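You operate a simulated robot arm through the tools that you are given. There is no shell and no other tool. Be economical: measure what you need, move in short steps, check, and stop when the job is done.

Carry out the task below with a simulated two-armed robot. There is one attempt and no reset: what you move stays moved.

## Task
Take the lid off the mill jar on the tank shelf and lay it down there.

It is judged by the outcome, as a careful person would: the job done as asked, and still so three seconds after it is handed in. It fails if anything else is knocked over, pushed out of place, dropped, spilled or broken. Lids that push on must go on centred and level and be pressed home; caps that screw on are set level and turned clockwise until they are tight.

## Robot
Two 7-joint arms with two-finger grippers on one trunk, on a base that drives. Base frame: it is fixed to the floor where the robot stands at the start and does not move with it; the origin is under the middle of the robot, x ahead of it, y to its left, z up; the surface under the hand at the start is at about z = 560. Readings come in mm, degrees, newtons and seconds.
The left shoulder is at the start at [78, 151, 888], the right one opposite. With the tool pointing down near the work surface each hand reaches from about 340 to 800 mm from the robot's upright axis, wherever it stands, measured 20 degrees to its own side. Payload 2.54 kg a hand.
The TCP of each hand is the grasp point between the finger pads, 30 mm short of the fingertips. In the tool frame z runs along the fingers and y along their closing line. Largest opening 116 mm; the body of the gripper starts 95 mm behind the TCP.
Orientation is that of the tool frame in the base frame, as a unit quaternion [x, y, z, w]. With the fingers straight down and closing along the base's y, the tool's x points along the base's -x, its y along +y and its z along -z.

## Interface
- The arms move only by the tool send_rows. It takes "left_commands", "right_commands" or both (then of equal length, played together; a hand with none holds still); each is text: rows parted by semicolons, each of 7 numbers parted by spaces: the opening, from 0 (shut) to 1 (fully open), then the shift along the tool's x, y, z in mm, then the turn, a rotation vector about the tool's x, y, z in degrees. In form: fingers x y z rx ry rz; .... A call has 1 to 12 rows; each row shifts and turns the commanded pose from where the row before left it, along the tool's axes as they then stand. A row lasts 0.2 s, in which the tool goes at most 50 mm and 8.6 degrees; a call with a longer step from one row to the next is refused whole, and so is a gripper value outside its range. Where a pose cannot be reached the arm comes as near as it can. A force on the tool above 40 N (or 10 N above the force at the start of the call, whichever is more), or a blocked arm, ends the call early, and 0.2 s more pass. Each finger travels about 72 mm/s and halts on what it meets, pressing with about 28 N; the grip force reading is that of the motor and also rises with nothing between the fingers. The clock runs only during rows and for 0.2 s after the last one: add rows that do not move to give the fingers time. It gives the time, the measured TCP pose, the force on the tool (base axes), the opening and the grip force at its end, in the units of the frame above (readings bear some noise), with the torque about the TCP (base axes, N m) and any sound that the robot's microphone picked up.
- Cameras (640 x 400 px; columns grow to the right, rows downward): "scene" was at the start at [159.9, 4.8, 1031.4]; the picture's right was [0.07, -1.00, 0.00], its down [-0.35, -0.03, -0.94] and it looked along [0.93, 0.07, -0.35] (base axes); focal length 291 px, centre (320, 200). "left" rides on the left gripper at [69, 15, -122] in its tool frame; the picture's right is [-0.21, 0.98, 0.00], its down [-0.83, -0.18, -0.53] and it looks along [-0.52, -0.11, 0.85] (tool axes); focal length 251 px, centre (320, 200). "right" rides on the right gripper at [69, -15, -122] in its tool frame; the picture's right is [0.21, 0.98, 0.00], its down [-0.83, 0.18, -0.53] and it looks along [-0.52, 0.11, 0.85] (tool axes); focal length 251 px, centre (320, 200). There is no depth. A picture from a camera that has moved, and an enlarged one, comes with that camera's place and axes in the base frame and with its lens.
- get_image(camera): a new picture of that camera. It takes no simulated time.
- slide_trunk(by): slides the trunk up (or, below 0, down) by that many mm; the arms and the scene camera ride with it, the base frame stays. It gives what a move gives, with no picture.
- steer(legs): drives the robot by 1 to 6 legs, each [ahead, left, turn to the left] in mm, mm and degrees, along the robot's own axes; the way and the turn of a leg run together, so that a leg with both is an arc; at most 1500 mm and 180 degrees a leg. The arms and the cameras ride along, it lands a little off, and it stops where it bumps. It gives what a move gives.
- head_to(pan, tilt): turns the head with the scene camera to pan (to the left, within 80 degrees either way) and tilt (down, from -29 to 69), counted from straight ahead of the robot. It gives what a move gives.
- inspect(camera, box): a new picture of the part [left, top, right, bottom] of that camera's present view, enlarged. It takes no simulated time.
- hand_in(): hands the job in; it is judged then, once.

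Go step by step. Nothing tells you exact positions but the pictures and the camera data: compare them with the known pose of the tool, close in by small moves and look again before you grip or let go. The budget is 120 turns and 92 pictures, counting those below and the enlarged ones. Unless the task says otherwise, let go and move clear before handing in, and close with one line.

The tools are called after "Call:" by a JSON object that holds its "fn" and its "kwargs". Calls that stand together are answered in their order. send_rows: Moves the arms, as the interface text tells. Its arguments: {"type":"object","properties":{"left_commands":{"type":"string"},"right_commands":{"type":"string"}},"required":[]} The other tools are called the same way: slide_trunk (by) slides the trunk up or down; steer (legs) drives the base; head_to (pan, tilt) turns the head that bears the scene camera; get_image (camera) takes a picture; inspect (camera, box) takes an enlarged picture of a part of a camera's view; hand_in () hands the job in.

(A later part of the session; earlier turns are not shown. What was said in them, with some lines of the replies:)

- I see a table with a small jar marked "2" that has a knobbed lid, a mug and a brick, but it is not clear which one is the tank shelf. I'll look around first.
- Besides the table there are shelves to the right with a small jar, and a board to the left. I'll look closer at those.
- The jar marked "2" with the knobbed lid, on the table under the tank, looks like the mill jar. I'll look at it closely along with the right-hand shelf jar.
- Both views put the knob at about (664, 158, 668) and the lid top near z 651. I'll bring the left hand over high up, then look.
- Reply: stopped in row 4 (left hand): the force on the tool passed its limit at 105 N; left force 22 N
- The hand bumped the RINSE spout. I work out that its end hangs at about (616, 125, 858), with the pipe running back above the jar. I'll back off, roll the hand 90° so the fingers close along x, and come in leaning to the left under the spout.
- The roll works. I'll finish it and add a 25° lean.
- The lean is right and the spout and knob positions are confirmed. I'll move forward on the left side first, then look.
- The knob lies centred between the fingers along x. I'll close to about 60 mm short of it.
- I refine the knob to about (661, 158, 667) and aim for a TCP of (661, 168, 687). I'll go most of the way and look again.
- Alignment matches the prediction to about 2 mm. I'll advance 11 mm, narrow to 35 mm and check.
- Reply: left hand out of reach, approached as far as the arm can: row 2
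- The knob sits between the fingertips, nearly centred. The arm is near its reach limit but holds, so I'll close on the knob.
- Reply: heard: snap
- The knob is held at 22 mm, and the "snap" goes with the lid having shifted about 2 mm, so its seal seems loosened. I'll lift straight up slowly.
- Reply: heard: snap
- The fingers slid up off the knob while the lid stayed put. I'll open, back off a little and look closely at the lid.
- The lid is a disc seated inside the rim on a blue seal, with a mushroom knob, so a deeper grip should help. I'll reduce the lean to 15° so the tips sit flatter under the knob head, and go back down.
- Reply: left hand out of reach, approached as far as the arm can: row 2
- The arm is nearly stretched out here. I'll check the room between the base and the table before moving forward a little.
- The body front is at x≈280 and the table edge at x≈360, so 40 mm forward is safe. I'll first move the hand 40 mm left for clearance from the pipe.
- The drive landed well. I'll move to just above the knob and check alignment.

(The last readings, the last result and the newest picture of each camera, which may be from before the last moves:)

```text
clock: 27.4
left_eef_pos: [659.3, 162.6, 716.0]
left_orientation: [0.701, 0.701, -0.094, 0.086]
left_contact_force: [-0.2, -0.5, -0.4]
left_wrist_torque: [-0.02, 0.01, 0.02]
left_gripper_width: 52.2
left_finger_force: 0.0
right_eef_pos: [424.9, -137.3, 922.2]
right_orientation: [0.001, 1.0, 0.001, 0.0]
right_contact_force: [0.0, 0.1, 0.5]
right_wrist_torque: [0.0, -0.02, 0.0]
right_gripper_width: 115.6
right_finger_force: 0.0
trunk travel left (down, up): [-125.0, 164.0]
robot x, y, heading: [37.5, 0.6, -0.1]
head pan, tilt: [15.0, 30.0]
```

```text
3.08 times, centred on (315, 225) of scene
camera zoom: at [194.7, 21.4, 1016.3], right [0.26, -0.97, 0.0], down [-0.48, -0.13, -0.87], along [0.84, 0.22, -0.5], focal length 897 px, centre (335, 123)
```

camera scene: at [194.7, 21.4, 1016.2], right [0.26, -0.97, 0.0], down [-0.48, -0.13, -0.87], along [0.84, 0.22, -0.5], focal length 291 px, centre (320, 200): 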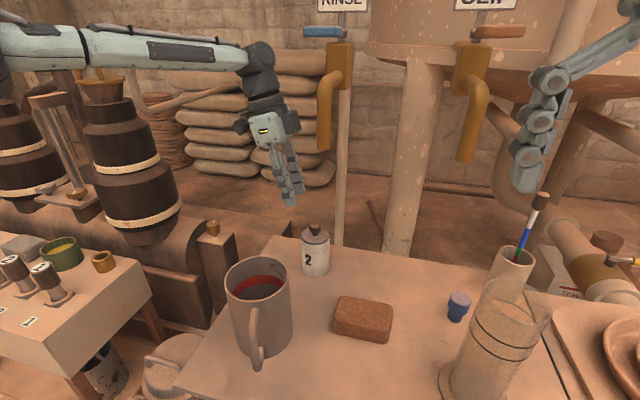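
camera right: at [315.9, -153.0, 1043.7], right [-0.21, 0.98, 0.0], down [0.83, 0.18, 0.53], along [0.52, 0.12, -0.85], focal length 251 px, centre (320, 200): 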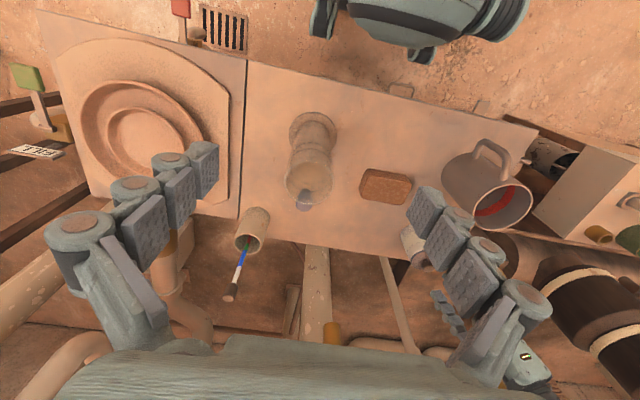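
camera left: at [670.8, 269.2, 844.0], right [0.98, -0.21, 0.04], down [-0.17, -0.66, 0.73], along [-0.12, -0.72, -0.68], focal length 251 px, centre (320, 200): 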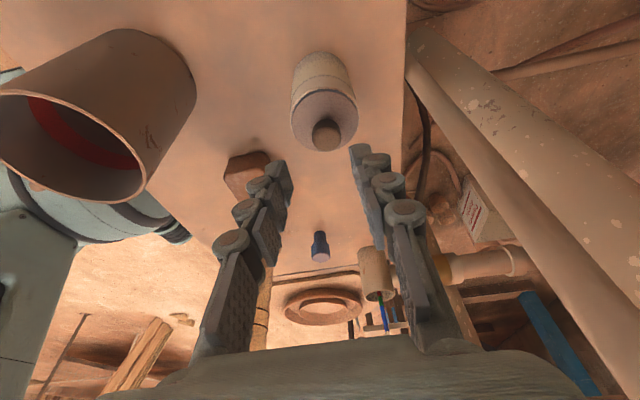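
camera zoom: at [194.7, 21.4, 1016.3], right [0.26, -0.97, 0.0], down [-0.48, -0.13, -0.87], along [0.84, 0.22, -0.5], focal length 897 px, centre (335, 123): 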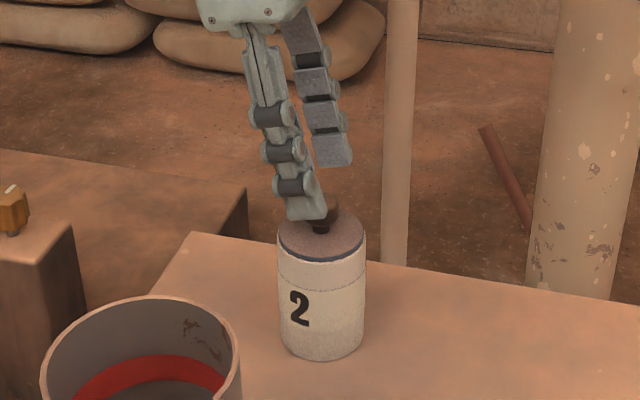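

The knob is at (661, 157). I'll descend 30 mm with a 2 mm correction, slowly at the end, watching the force.

Call:
{"fn": "send_rows", "kwargs": {"left_commands": "0.45 2.6 2 10 0 0 0;0.45 2.6 0 10 0 0 0;0.45 1.3 0 5 0 0 0;0.45 0.7 0 2.4 0 0 0;0.3 0.5 0 2 0 0 0;0.3 0 0 0 0 0 0;0.3 0 0 0 0 0 0"}}

Call:
{"fn": "inspect", "kwargs": {"camera": "left", "box": [240, 100, 400, 220]}}

Call:
{"fn": "inspect", "kwargs": {"camera": "scene", "box": [290, 210, 350, 270]}}

```text
clock: 29.0
left_eef_pos: [660.5, 163.6, 685.0]
left_orientation: [0.702, 0.701, -0.094, 0.086]
left_contact_force: [-0.4, 0.2, 1.2]
left_wrist_torque: [0.02, 0.02, 0.0]
left_gripper_width: 34.9
left_finger_force: 0.1
right_eef_pos: [425.0, -136.9, 922.8]
right_orientation: [0.001, 1.0, 0.001, -0.001]
right_contact_force: [0.5, -0.2, 0.4]
right_wrist_torque: [0.01, 0.01, -0.02]
right_gripper_width: 116.1
right_finger_force: 0.0
trunk travel left (down, up): [-125.0, 164.0]
robot x, y, heading: [40.4, 4.3, -0.0]
head pan, tilt: [15.0, 30.0]
```

```text
3.33 times, centred on (320, 160) of left
camera zoom: at [677.4, 259.8, 784.8], right [0.98, -0.21, 0.04], down [-0.17, -0.66, 0.73], along [-0.12, -0.72, -0.68], focal length 838 px, centre (320, 333)
```

zoom: 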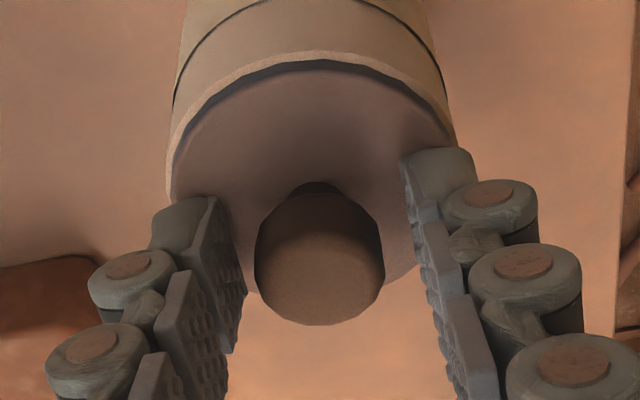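

```text
6.67 times, centred on (320, 240) of scene
camera zoom: at [194.7, 21.4, 1016.3], right [0.26, -0.97, 0.0], down [-0.48, -0.13, -0.87], along [0.84, 0.22, -0.5], focal length 1943 px, centre (320, -67)
```

zoom: 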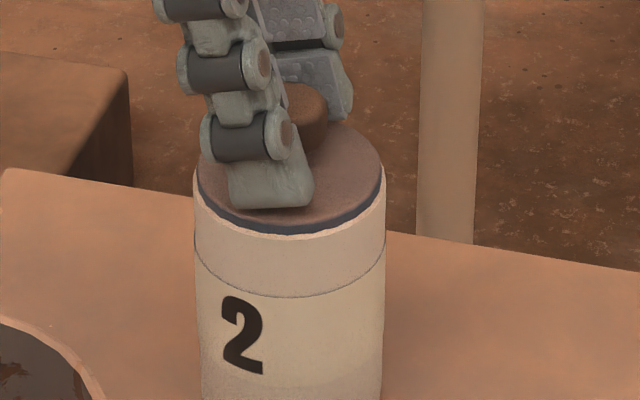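

The grip is nearly centred. I'll lower 2 mm more to feel for the lid, shift 1 mm and close.

Call:
{"fn": "send_rows", "kwargs": {"left_commands": "0.3 0.3 -1 1 0 0 0;0.3 0.3 0 1 0 0 0;0.3 0 0 0 0 0 0"}}

Call:
{"fn": "send_rows", "kwargs": {"left_commands": "0.2 0 0 0 0 0 0;0.2 0 0 0 0 0 0;0 0 0 0 0 0 0;0 0 0 0 0 0 0;0 0 0 0 0 0 0"}}

Call:
{"fn": "inspect", "kwargs": {"camera": "left", "box": [240, 100, 400, 220]}}

```text
clock: 29.8
left_eef_pos: [660.4, 162.5, 685.5]
left_orientation: [0.701, 0.702, -0.093, 0.087]
left_contact_force: [2.1, 3.4, 9.2]
left_wrist_torque: [0.1, -0.15, 0.03]
left_gripper_width: 35.4
left_finger_force: 0.6
right_eef_pos: [424.1, -136.0, 923.2]
right_orientation: [0.001, 1.0, 0.001, 0.0]
right_contact_force: [-1.1, 0.1, -0.3]
right_wrist_torque: [0.02, 0.03, 0.04]
right_gripper_width: 116.1
right_finger_force: 0.1
trunk travel left (down, up): [-125.0, 164.0]
robot x, y, heading: [41.2, -0.9, -0.1]
head pan, tilt: [15.0, 30.0]
```

```text
clock: 31.0
left_eef_pos: [660.9, 162.2, 684.4]
left_orientation: [0.701, 0.702, -0.093, 0.087]
left_contact_force: [6.1, -2.1, 14.8]
left_wrist_torque: [-0.09, -0.27, 0.02]
left_gripper_width: 21.6
left_finger_force: 28.0
right_eef_pos: [424.6, -137.1, 923.8]
right_orientation: [0.001, 1.0, 0.0, 0.0]
right_contact_force: [-0.4, -0.5, -0.1]
right_wrist_torque: [0.04, 0.01, 0.03]
right_gripper_width: 116.0
right_finger_force: 0.1
trunk travel left (down, up): [-125.0, 164.0]
robot x, y, heading: [39.9, 2.2, -0.2]
head pan, tilt: [15.0, 30.0]
```

```text
3.33 times, centred on (320, 160) of left
camera zoom: at [676.3, 259.2, 784.1], right [0.98, -0.21, 0.05], down [-0.18, -0.66, 0.73], along [-0.12, -0.72, -0.68], focal length 838 px, centre (320, 333)
```

zoom: 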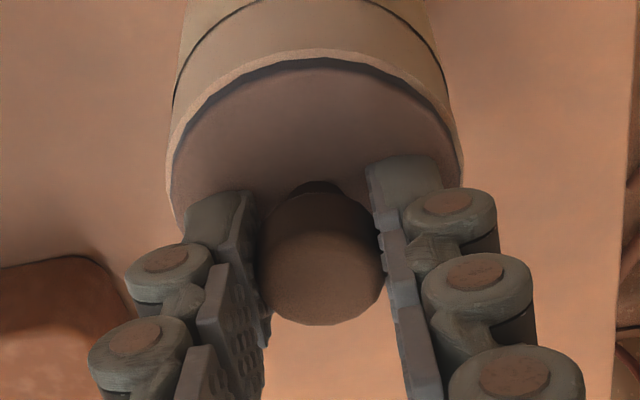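

The tips rest on the lid and the grip is as deep as it goes. I'll lift a few mm and read the force.

Call:
{"fn": "send_rows", "kwargs": {"left_commands": "0 -0.5 0 -1.9 0 0 0;0 -0.5 0 -1.9 0 0 0;0 0 0 0 0 0 0"}}

Call:
{"fn": "inspect", "kwargs": {"camera": "scene", "box": [290, 210, 350, 270]}}

```text
clock: 31.8
left_eef_pos: [657.7, 163.1, 685.0]
left_orientation: [0.702, 0.701, -0.095, 0.084]
left_contact_force: [0.0, -0.1, 1.3]
left_wrist_torque: [0.01, 0.03, 0.01]
left_gripper_width: 21.7
left_finger_force: 27.6
right_eef_pos: [424.4, -136.9, 922.1]
right_orientation: [0.001, 1.0, 0.0, -0.001]
right_contact_force: [0.2, -1.0, -0.4]
right_wrist_torque: [0.02, -0.04, 0.01]
right_gripper_width: 115.8
right_finger_force: 0.0
trunk travel left (down, up): [-125.0, 164.0]
robot x, y, heading: [41.2, 0.7, 0.0]
head pan, tilt: [15.0, 30.0]
heard: snap
```

```text
6.67 times, centred on (320, 240) of scene
camera zoom: at [194.6, 21.5, 1016.1], right [0.26, -0.97, 0.0], down [-0.48, -0.13, -0.87], along [0.84, 0.22, -0.5], focal length 1943 px, centre (320, -67)
```

zoom: 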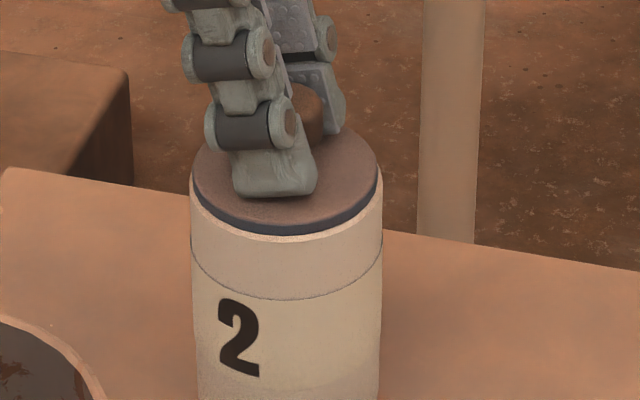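

Another snap, and the blue seal now shows more, so the lid seems to be coming free. I'll continue gently.

Call:
{"fn": "send_rows", "kwargs": {"left_commands": "0 -0.5 0 -1.9 0 0 0;0 -0.5 0 -1.9 0 0 0;0 0 0 0 0 0 0"}}

Call:
{"fn": "inspect", "kwargs": {"camera": "scene", "box": [290, 210, 350, 270]}}

```text
clock: 32.6
left_eef_pos: [661.4, 163.3, 691.3]
left_orientation: [0.702, 0.701, -0.095, 0.085]
left_contact_force: [0.4, -0.2, -0.9]
left_wrist_torque: [-0.02, 0.02, 0.03]
left_gripper_width: 21.8
left_finger_force: 28.2
right_eef_pos: [424.6, -136.5, 922.7]
right_orientation: [0.001, 1.0, 0.001, -0.001]
right_contact_force: [0.1, -0.1, -0.1]
right_wrist_torque: [-0.03, 0.0, 0.0]
right_gripper_width: 115.9
right_finger_force: 0.1
trunk travel left (down, up): [-125.0, 164.0]
robot x, y, heading: [41.3, -0.8, -0.0]
head pan, tilt: [15.0, 30.0]
```

```text
6.67 times, centred on (320, 240) of scene
camera zoom: at [194.7, 21.4, 1016.2], right [0.26, -0.97, 0.0], down [-0.48, -0.13, -0.87], along [0.84, 0.22, -0.5], focal length 1943 px, centre (320, -67)
```

zoom: 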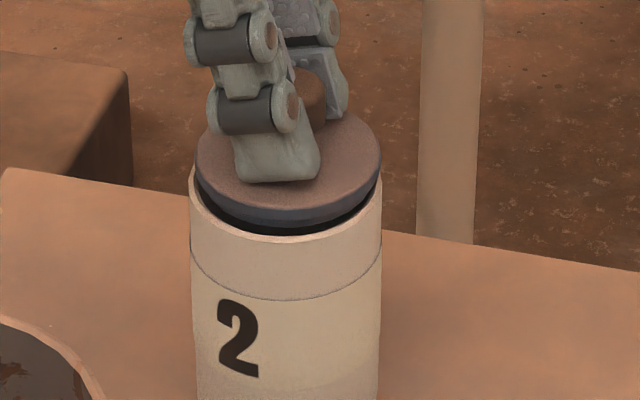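

The lid is lifting out cleanly. I'll raise it clear.

Call:
{"fn": "send_rows", "kwargs": {"left_commands": "0 -1 0 -3.9 0 0 0;0 -1.3 0 -4.8 0 0 0;0 -2.6 0 -9.7 0 0 0;0 -2.6 0 -9.7 0 0 0;0 -2.6 0 -9.7 0 0 0;0 0 0 0 0 0 0"}}

Call:
{"fn": "get_image", "kwargs": {"camera": "scene"}}

Call:
{"fn": "get_image", "kwargs": {"camera": "left"}}

```text
clock: 34.0
left_eef_pos: [660.4, 162.9, 730.8]
left_orientation: [0.701, 0.701, -0.095, 0.087]
left_contact_force: [0.1, -0.3, -0.3]
left_wrist_torque: [-0.04, -0.01, 0.03]
left_gripper_width: 21.9
left_finger_force: 27.7
right_eef_pos: [425.0, -136.5, 923.2]
right_orientation: [0.001, 1.0, 0.001, -0.001]
right_contact_force: [0.1, -0.2, 0.0]
right_wrist_torque: [0.0, 0.0, -0.01]
right_gripper_width: 116.1
right_finger_force: 0.1
trunk travel left (down, up): [-125.0, 164.0]
robot x, y, heading: [38.4, -3.4, -0.2]
head pan, tilt: [15.0, 30.0]
```

```text
48 pictures are left
camera scene: at [194.7, 21.4, 1016.2], right [0.26, -0.97, 0.0], down [-0.48, -0.13, -0.87], along [0.84, 0.22, -0.5], focal length 291 px, centre (320, 200)
```

scene: 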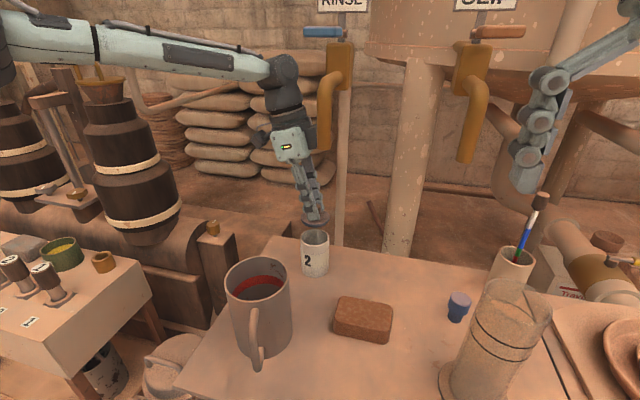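

```text
47 pictures are left
camera left: at [677.3, 259.3, 829.6], right [0.98, -0.21, 0.04], down [-0.17, -0.66, 0.73], along [-0.12, -0.72, -0.68], focal length 251 px, centre (320, 200)
```

left: 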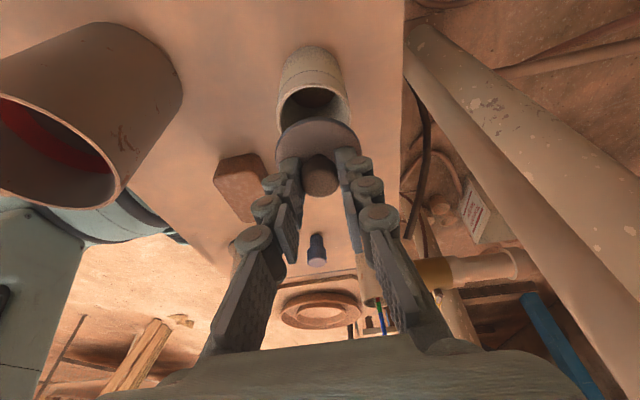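

The lid is off and the jar stays standing. There is clear shelf to the jar's left, with the edge at y≈297, so I'll carry the lid to y≈240 away from the spout and lower it partway.

Call:
{"fn": "send_rows", "kwargs": {"left_commands": "0 20 0 -5.4 0 0 0;0 20 0 -5.4 0 0 0;0 20 0 -5.4 0 0 0;0 20 0 -5.4 0 0 0;0 4 0 15 0 0 0;0 5.2 0 19 0 0 0;0 5.2 0 19 0 0 0;0 5.2 0 19 0 0 0;0 4 0 15 0 0 0;0 0 0 0 0 0 0"}}

Call:
{"fn": "get_image", "kwargs": {"camera": "left"}}

Call:
{"fn": "get_image", "kwargs": {"camera": "scene"}}

```text
clock: 36.2
left_eef_pos: [660.4, 245.5, 639.6]
left_orientation: [0.701, 0.701, -0.095, 0.087]
left_contact_force: [-0.2, -0.3, -0.3]
left_wrist_torque: [0.0, 0.03, 0.03]
left_gripper_width: 21.8
left_finger_force: 28.1
right_eef_pos: [425.4, -136.3, 922.5]
right_orientation: [0.001, 1.0, 0.001, -0.001]
right_contact_force: [-0.2, -0.8, 0.2]
right_wrist_torque: [0.03, -0.03, 0.02]
right_gripper_width: 116.3
right_finger_force: 0.1
trunk travel left (down, up): [-125.0, 164.0]
robot x, y, heading: [38.9, 4.3, 0.2]
head pan, tilt: [15.0, 30.0]
```

```text
46 pictures are left
camera left: at [677.1, 342.6, 739.1], right [0.98, -0.21, 0.04], down [-0.17, -0.66, 0.73], along [-0.12, -0.72, -0.68], focal length 251 px, centre (320, 200)
```

left: 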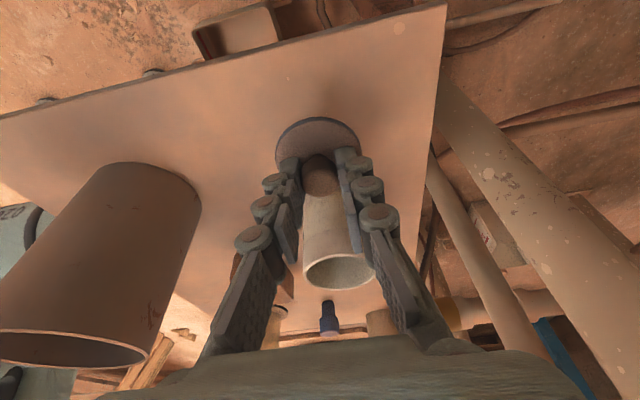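

```text
45 pictures are left
camera scene: at [194.8, 21.4, 1016.2], right [0.26, -0.97, 0.0], down [-0.48, -0.13, -0.87], along [0.84, 0.22, -0.5], focal length 291 px, centre (320, 200)
```

scene: 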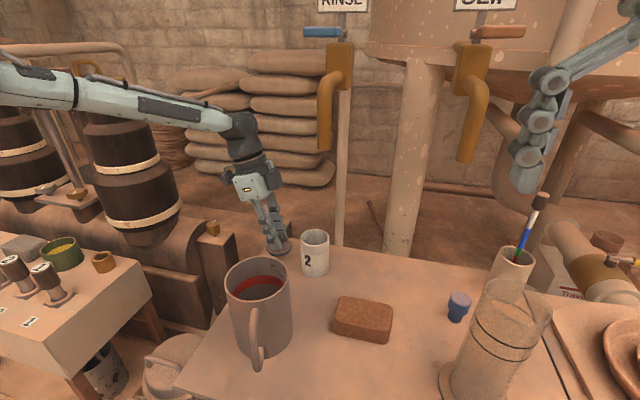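

The lid is over clear shelf. I'll lower it gently until it touches.

Call:
{"fn": "send_rows", "kwargs": {"left_commands": "0 2.6 0 9.7 0 0 0;0 2.6 0 9.7 0 0 0;0 1 0 3.9 0 0 0;0 0 0 0 0 0 0"}}

Call:
{"fn": "inspect", "kwargs": {"camera": "scene", "box": [240, 210, 340, 290]}}

```text
clock: 37.2
left_eef_pos: [661.3, 245.5, 617.0]
left_orientation: [0.702, 0.701, -0.095, 0.086]
left_contact_force: [0.5, -1.1, -0.9]
left_wrist_torque: [0.03, 0.01, 0.02]
left_gripper_width: 21.8
left_finger_force: 28.8
right_eef_pos: [424.5, -135.8, 922.8]
right_orientation: [0.001, 1.0, 0.0, -0.002]
right_contact_force: [0.1, 0.2, -0.1]
right_wrist_torque: [0.02, 0.0, 0.0]
right_gripper_width: 116.2
right_finger_force: 0.1
trunk travel left (down, up): [-125.0, 164.0]
robot x, y, heading: [41.0, -1.6, -0.1]
head pan, tilt: [15.0, 30.0]
```

```text
5.00 times, centred on (290, 250) of scene
camera zoom: at [194.7, 21.4, 1016.2], right [0.26, -0.97, 0.0], down [-0.48, -0.13, -0.87], along [0.84, 0.22, -0.5], focal length 1457 px, centre (470, -50)
```

zoom: 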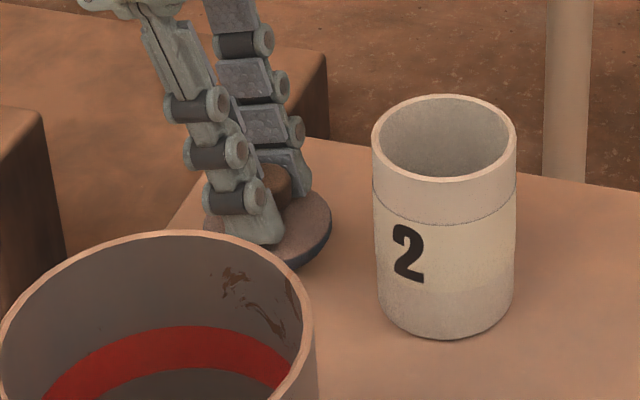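

There is still a little gap, so I'll continue in 2 mm steps.

Call:
{"fn": "send_rows", "kwargs": {"left_commands": "0 0.5 0 1.9 0 0 0;0 0.5 0 1.9 0 0 0;0 0.5 0 1.9 0 0 0;0 0 0 0 0 0 0"}}

Call:
{"fn": "inspect", "kwargs": {"camera": "scene", "box": [240, 210, 340, 290]}}

Call:
{"fn": "inspect", "kwargs": {"camera": "left", "box": [240, 90, 400, 210]}}

```text
clock: 38.2
left_eef_pos: [659.6, 245.3, 610.1]
left_orientation: [0.701, 0.701, -0.094, 0.086]
left_contact_force: [-0.5, -0.6, -0.8]
left_wrist_torque: [0.02, -0.01, 0.0]
left_gripper_width: 21.6
left_finger_force: 27.7
right_eef_pos: [424.8, -136.5, 922.4]
right_orientation: [0.001, 1.0, 0.001, -0.002]
right_contact_force: [-0.2, 0.3, 0.3]
right_wrist_torque: [-0.01, 0.01, 0.02]
right_gripper_width: 115.9
right_finger_force: 0.1
trunk travel left (down, up): [-125.0, 164.0]
robot x, y, heading: [41.6, -0.7, -0.1]
head pan, tilt: [15.0, 30.0]
```

```text
5.00 times, centred on (290, 250) of scene
camera zoom: at [194.7, 21.4, 1016.2], right [0.26, -0.97, 0.0], down [-0.48, -0.13, -0.87], along [0.84, 0.22, -0.5], focal length 1457 px, centre (470, -50)
```

zoom: 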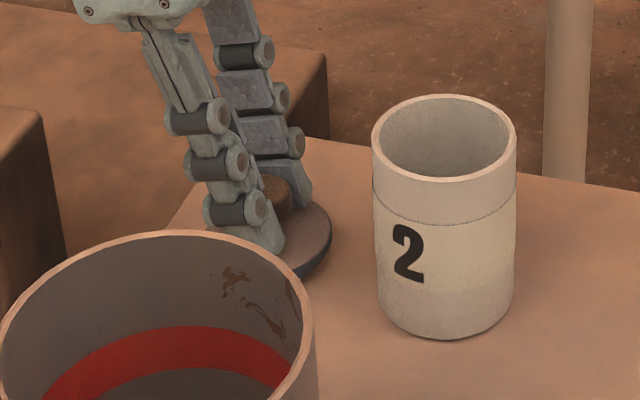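

```text
3.33 times, centred on (320, 150) of left
camera zoom: at [676.0, 343.1, 709.4], right [0.98, -0.21, 0.04], down [-0.17, -0.66, 0.73], along [-0.12, -0.72, -0.68], focal length 838 px, centre (320, 367)
```

zoom: 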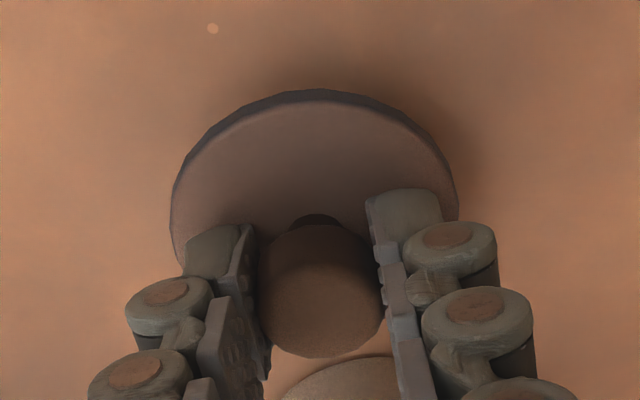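

Call:
{"fn": "send_rows", "kwargs": {"left_commands": "0 0.5 0 1.9 0 0 0;0 0.5 0 1.9 0 0 0;0 0 0 0 0 0 0"}}

```text
clock: 39.0
left_eef_pos: [660.1, 246.4, 606.5]
left_orientation: [0.701, 0.701, -0.095, 0.086]
left_contact_force: [-0.1, 0.6, -0.6]
left_wrist_torque: [0.02, -0.03, 0.03]
left_gripper_width: 21.9
left_finger_force: 28.3
right_eef_pos: [425.4, -136.4, 923.5]
right_orientation: [0.001, 1.0, 0.001, -0.001]
right_contact_force: [-0.9, -0.1, 1.0]
right_wrist_torque: [0.0, -0.03, -0.01]
right_gripper_width: 116.1
right_finger_force: 0.1
trunk travel left (down, up): [-125.0, 164.0]
robot x, y, heading: [41.5, -1.8, 0.0]
head pan, tilt: [15.0, 30.0]
```

No contact yet, so I'll go on down in small steps.

Call:
{"fn": "send_rows", "kwargs": {"left_commands": "0 0.5 0 1.9 0 0 0;0 0.5 0 1.9 0 0 0;0 0 0 0 0 0 0"}}

Call:
{"fn": "inspect", "kwargs": {"camera": "scene", "box": [270, 230, 320, 270]}}

```text
clock: 39.8
left_eef_pos: [659.7, 246.9, 603.6]
left_orientation: [0.701, 0.701, -0.094, 0.087]
left_contact_force: [-1.2, 0.1, -0.7]
left_wrist_torque: [0.0, -0.04, 0.0]
left_gripper_width: 21.9
left_finger_force: 27.4
right_eef_pos: [424.2, -135.7, 922.2]
right_orientation: [0.001, 1.0, 0.001, -0.001]
right_contact_force: [-0.2, -0.6, -0.6]
right_wrist_torque: [0.0, 0.0, 0.0]
right_gripper_width: 116.0
right_finger_force: 0.0
trunk travel left (down, up): [-125.0, 164.0]
robot x, y, heading: [35.8, 0.9, 0.1]
head pan, tilt: [15.0, 30.0]
```

```text
10.00 times, centred on (295, 250) of scene
camera zoom: at [194.7, 21.4, 1016.2], right [0.26, -0.97, 0.0], down [-0.48, -0.13, -0.87], along [0.84, 0.22, -0.5], focal length 2914 px, centre (570, -300)
```

zoom: 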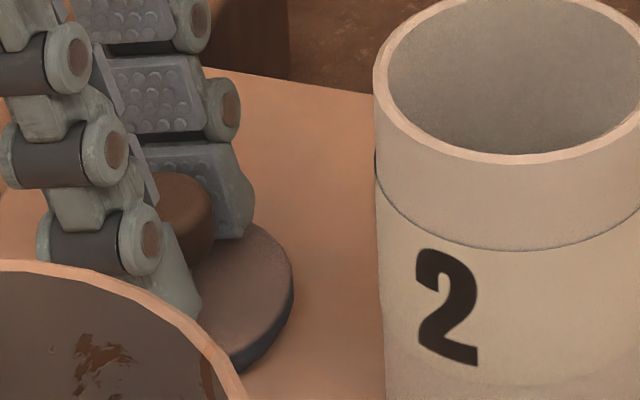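

Call:
{"fn": "send_rows", "kwargs": {"left_commands": "0 0.3 0 1 0 0 0;0 0.3 0 1 0 0 0;0 0.3 0 1 0 0 0;0 0 0 0 0 0 0"}}

```text
clock: 40.8
left_eef_pos: [660.3, 246.1, 599.2]
left_orientation: [0.702, 0.701, -0.095, 0.086]
left_contact_force: [-0.2, -0.5, 0.3]
left_wrist_torque: [-0.01, 0.0, -0.02]
left_gripper_width: 21.7
left_finger_force: 27.9
right_eef_pos: [424.2, -136.4, 921.7]
right_orientation: [0.001, 1.0, 0.001, 0.0]
right_contact_force: [-1.2, 0.9, 0.6]
right_wrist_torque: [0.04, 0.0, -0.01]
right_gripper_width: 116.1
right_finger_force: 0.2
trunk travel left (down, up): [-125.0, 164.0]
robot x, y, heading: [41.9, 1.4, 0.0]
head pan, tilt: [15.0, 30.0]
```

There is still no contact force, so I'll take a few more 1 mm steps.

Call:
{"fn": "send_rows", "kwargs": {"left_commands": "0 0.3 0 1 0 0 0;0 0.3 0 1 0 0 0;0 0.3 0 1 0 0 0;0 0 0 0 0 0 0"}}

Call:
{"fn": "inspect", "kwargs": {"camera": "left", "box": [240, 90, 400, 210]}}

```text
clock: 41.8
left_eef_pos: [660.4, 247.4, 597.7]
left_orientation: [0.701, 0.702, -0.095, 0.087]
left_contact_force: [1.0, 0.9, 0.9]
left_wrist_torque: [0.04, -0.06, 0.03]
left_gripper_width: 21.9
left_finger_force: 28.8
right_eef_pos: [425.4, -136.0, 922.4]
right_orientation: [0.002, 1.0, 0.001, 0.0]
right_contact_force: [0.2, -0.2, -0.7]
right_wrist_torque: [-0.04, -0.06, -0.02]
right_gripper_width: 116.1
right_finger_force: 0.1
trunk travel left (down, up): [-125.0, 164.0]
robot x, y, heading: [40.6, 2.4, -0.0]
head pan, tilt: [15.0, 30.0]
```

```text
3.33 times, centred on (320, 150) of left
camera zoom: at [676.0, 343.5, 696.1], right [0.98, -0.21, 0.04], down [-0.17, -0.66, 0.73], along [-0.12, -0.72, -0.68], focal length 838 px, centre (320, 367)
```

zoom: 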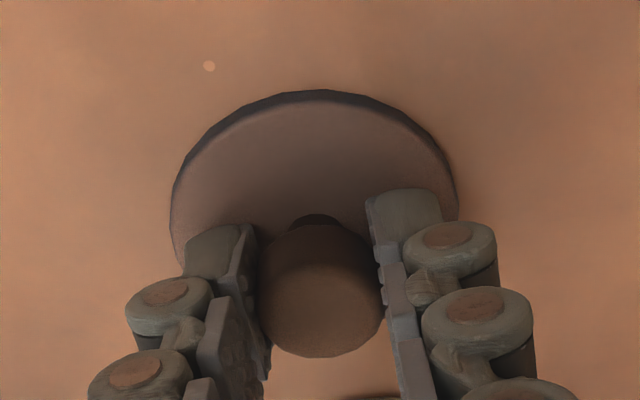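

Force is just starting to show, so I'll go two more steps.

Call:
{"fn": "send_rows", "kwargs": {"left_commands": "0 0.3 0 1 0 0 0;0 0.3 0 1 0 0 0;0 0 0 0 0 0 0"}}

Call:
{"fn": "inspect", "kwargs": {"camera": "scene", "box": [270, 230, 320, 270]}}

```text
clock: 42.6
left_eef_pos: [659.5, 246.7, 596.3]
left_orientation: [0.701, 0.701, -0.094, 0.087]
left_contact_force: [-1.7, -1.4, 9.4]
left_wrist_torque: [0.12, 0.02, -0.02]
left_gripper_width: 21.6
left_finger_force: 28.1
right_eef_pos: [424.0, -136.6, 923.6]
right_orientation: [0.001, 1.0, 0.001, 0.001]
right_contact_force: [0.8, -0.4, -0.6]
right_wrist_torque: [0.01, 0.0, 0.01]
right_gripper_width: 116.2
right_finger_force: 0.2
trunk travel left (down, up): [-125.0, 164.0]
robot x, y, heading: [41.3, 1.4, 0.0]
head pan, tilt: [15.0, 30.0]
```

```text
10.00 times, centred on (295, 250) of scene
camera zoom: at [193.8, 21.0, 1016.6], right [0.26, -0.97, 0.0], down [-0.48, -0.13, -0.87], along [0.84, 0.22, -0.5], focal length 2914 px, centre (570, -300)
```

zoom: 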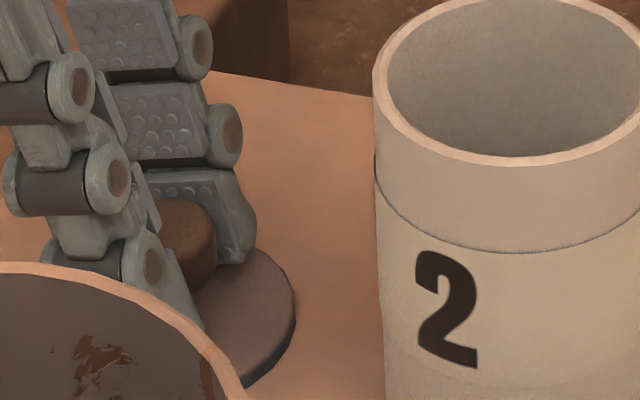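

The lid is resting on the shelf at 9 N. I'll open slowly and withdraw straight up along the fingers.

Call:
{"fn": "send_rows", "kwargs": {"left_commands": "0.22 0 0 0 0 0 0;0.3 0 0 0 0 0 0;0.35 0 0 0 0 0 0;0.35 0 0 0 0 0 0;0.35 0 0 -8 0 0 0;0.35 0 0 -20 0 0 0;0.35 0 0 -30 0 0 0;0.35 0 0 -30 0 0 0;0.35 0 0 0 0 0 0"}}

Call:
{"fn": "get_image", "kwargs": {"camera": "left"}}

Call:
{"fn": "get_image", "kwargs": {"camera": "scene"}}

```text
clock: 44.6
left_eef_pos: [659.2, 268.7, 680.4]
left_orientation: [0.701, 0.702, -0.094, 0.086]
left_contact_force: [0.1, -0.4, -0.1]
left_wrist_torque: [-0.01, 0.01, 0.01]
left_gripper_width: 40.6
left_finger_force: 0.0
right_eef_pos: [424.8, -136.6, 922.3]
right_orientation: [0.001, 1.0, 0.001, -0.001]
right_contact_force: [-0.3, 0.1, -0.4]
right_wrist_torque: [0.0, -0.01, -0.01]
right_gripper_width: 116.2
right_finger_force: 0.1
trunk travel left (down, up): [-125.0, 164.0]
robot x, y, heading: [39.8, 2.6, -0.1]
head pan, tilt: [15.0, 30.0]
```

```text
38 pictures are left
camera left: at [675.9, 366.1, 780.1], right [0.98, -0.21, 0.04], down [-0.17, -0.66, 0.73], along [-0.12, -0.72, -0.68], focal length 251 px, centre (320, 200)
```

left: 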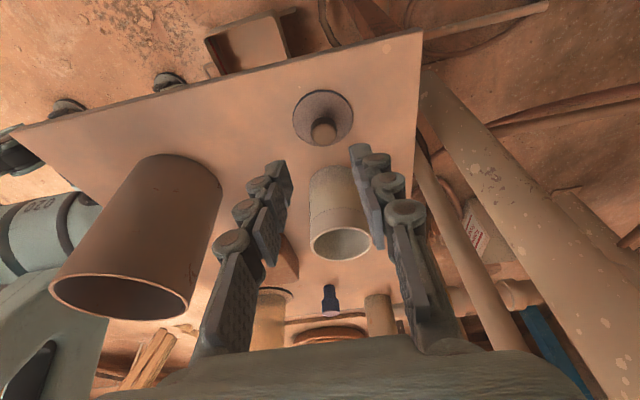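

```text
37 pictures are left
camera scene: at [194.7, 21.4, 1016.2], right [0.26, -0.97, 0.0], down [-0.48, -0.13, -0.87], along [0.84, 0.22, -0.5], focal length 291 px, centre (320, 200)
```

scene: 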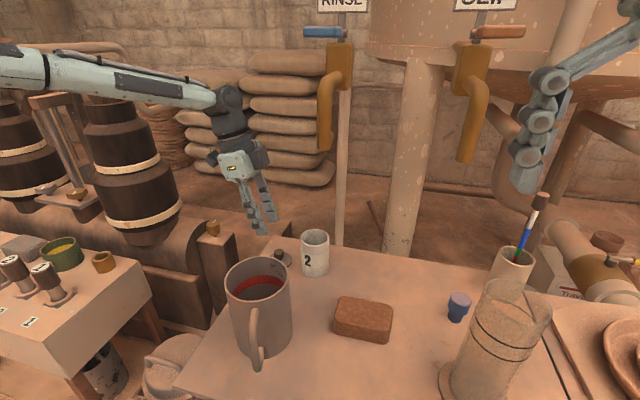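

The lid lies flat and knob up on the shelf beside the open jar. Everything else is in place and the hand is clear, so I'll hand in.

Call:
{"fn": "hand_in", "kwargs": {}}

```text
The job is handed in.
```

The lid is off the jar marked "2", which I took to be the mill jar on the tank shelf. It lies flat, knob up, on the shelf to the jar's left; on the way in the left hand bumped the RINSE spout once, and nothing looked moved by it.
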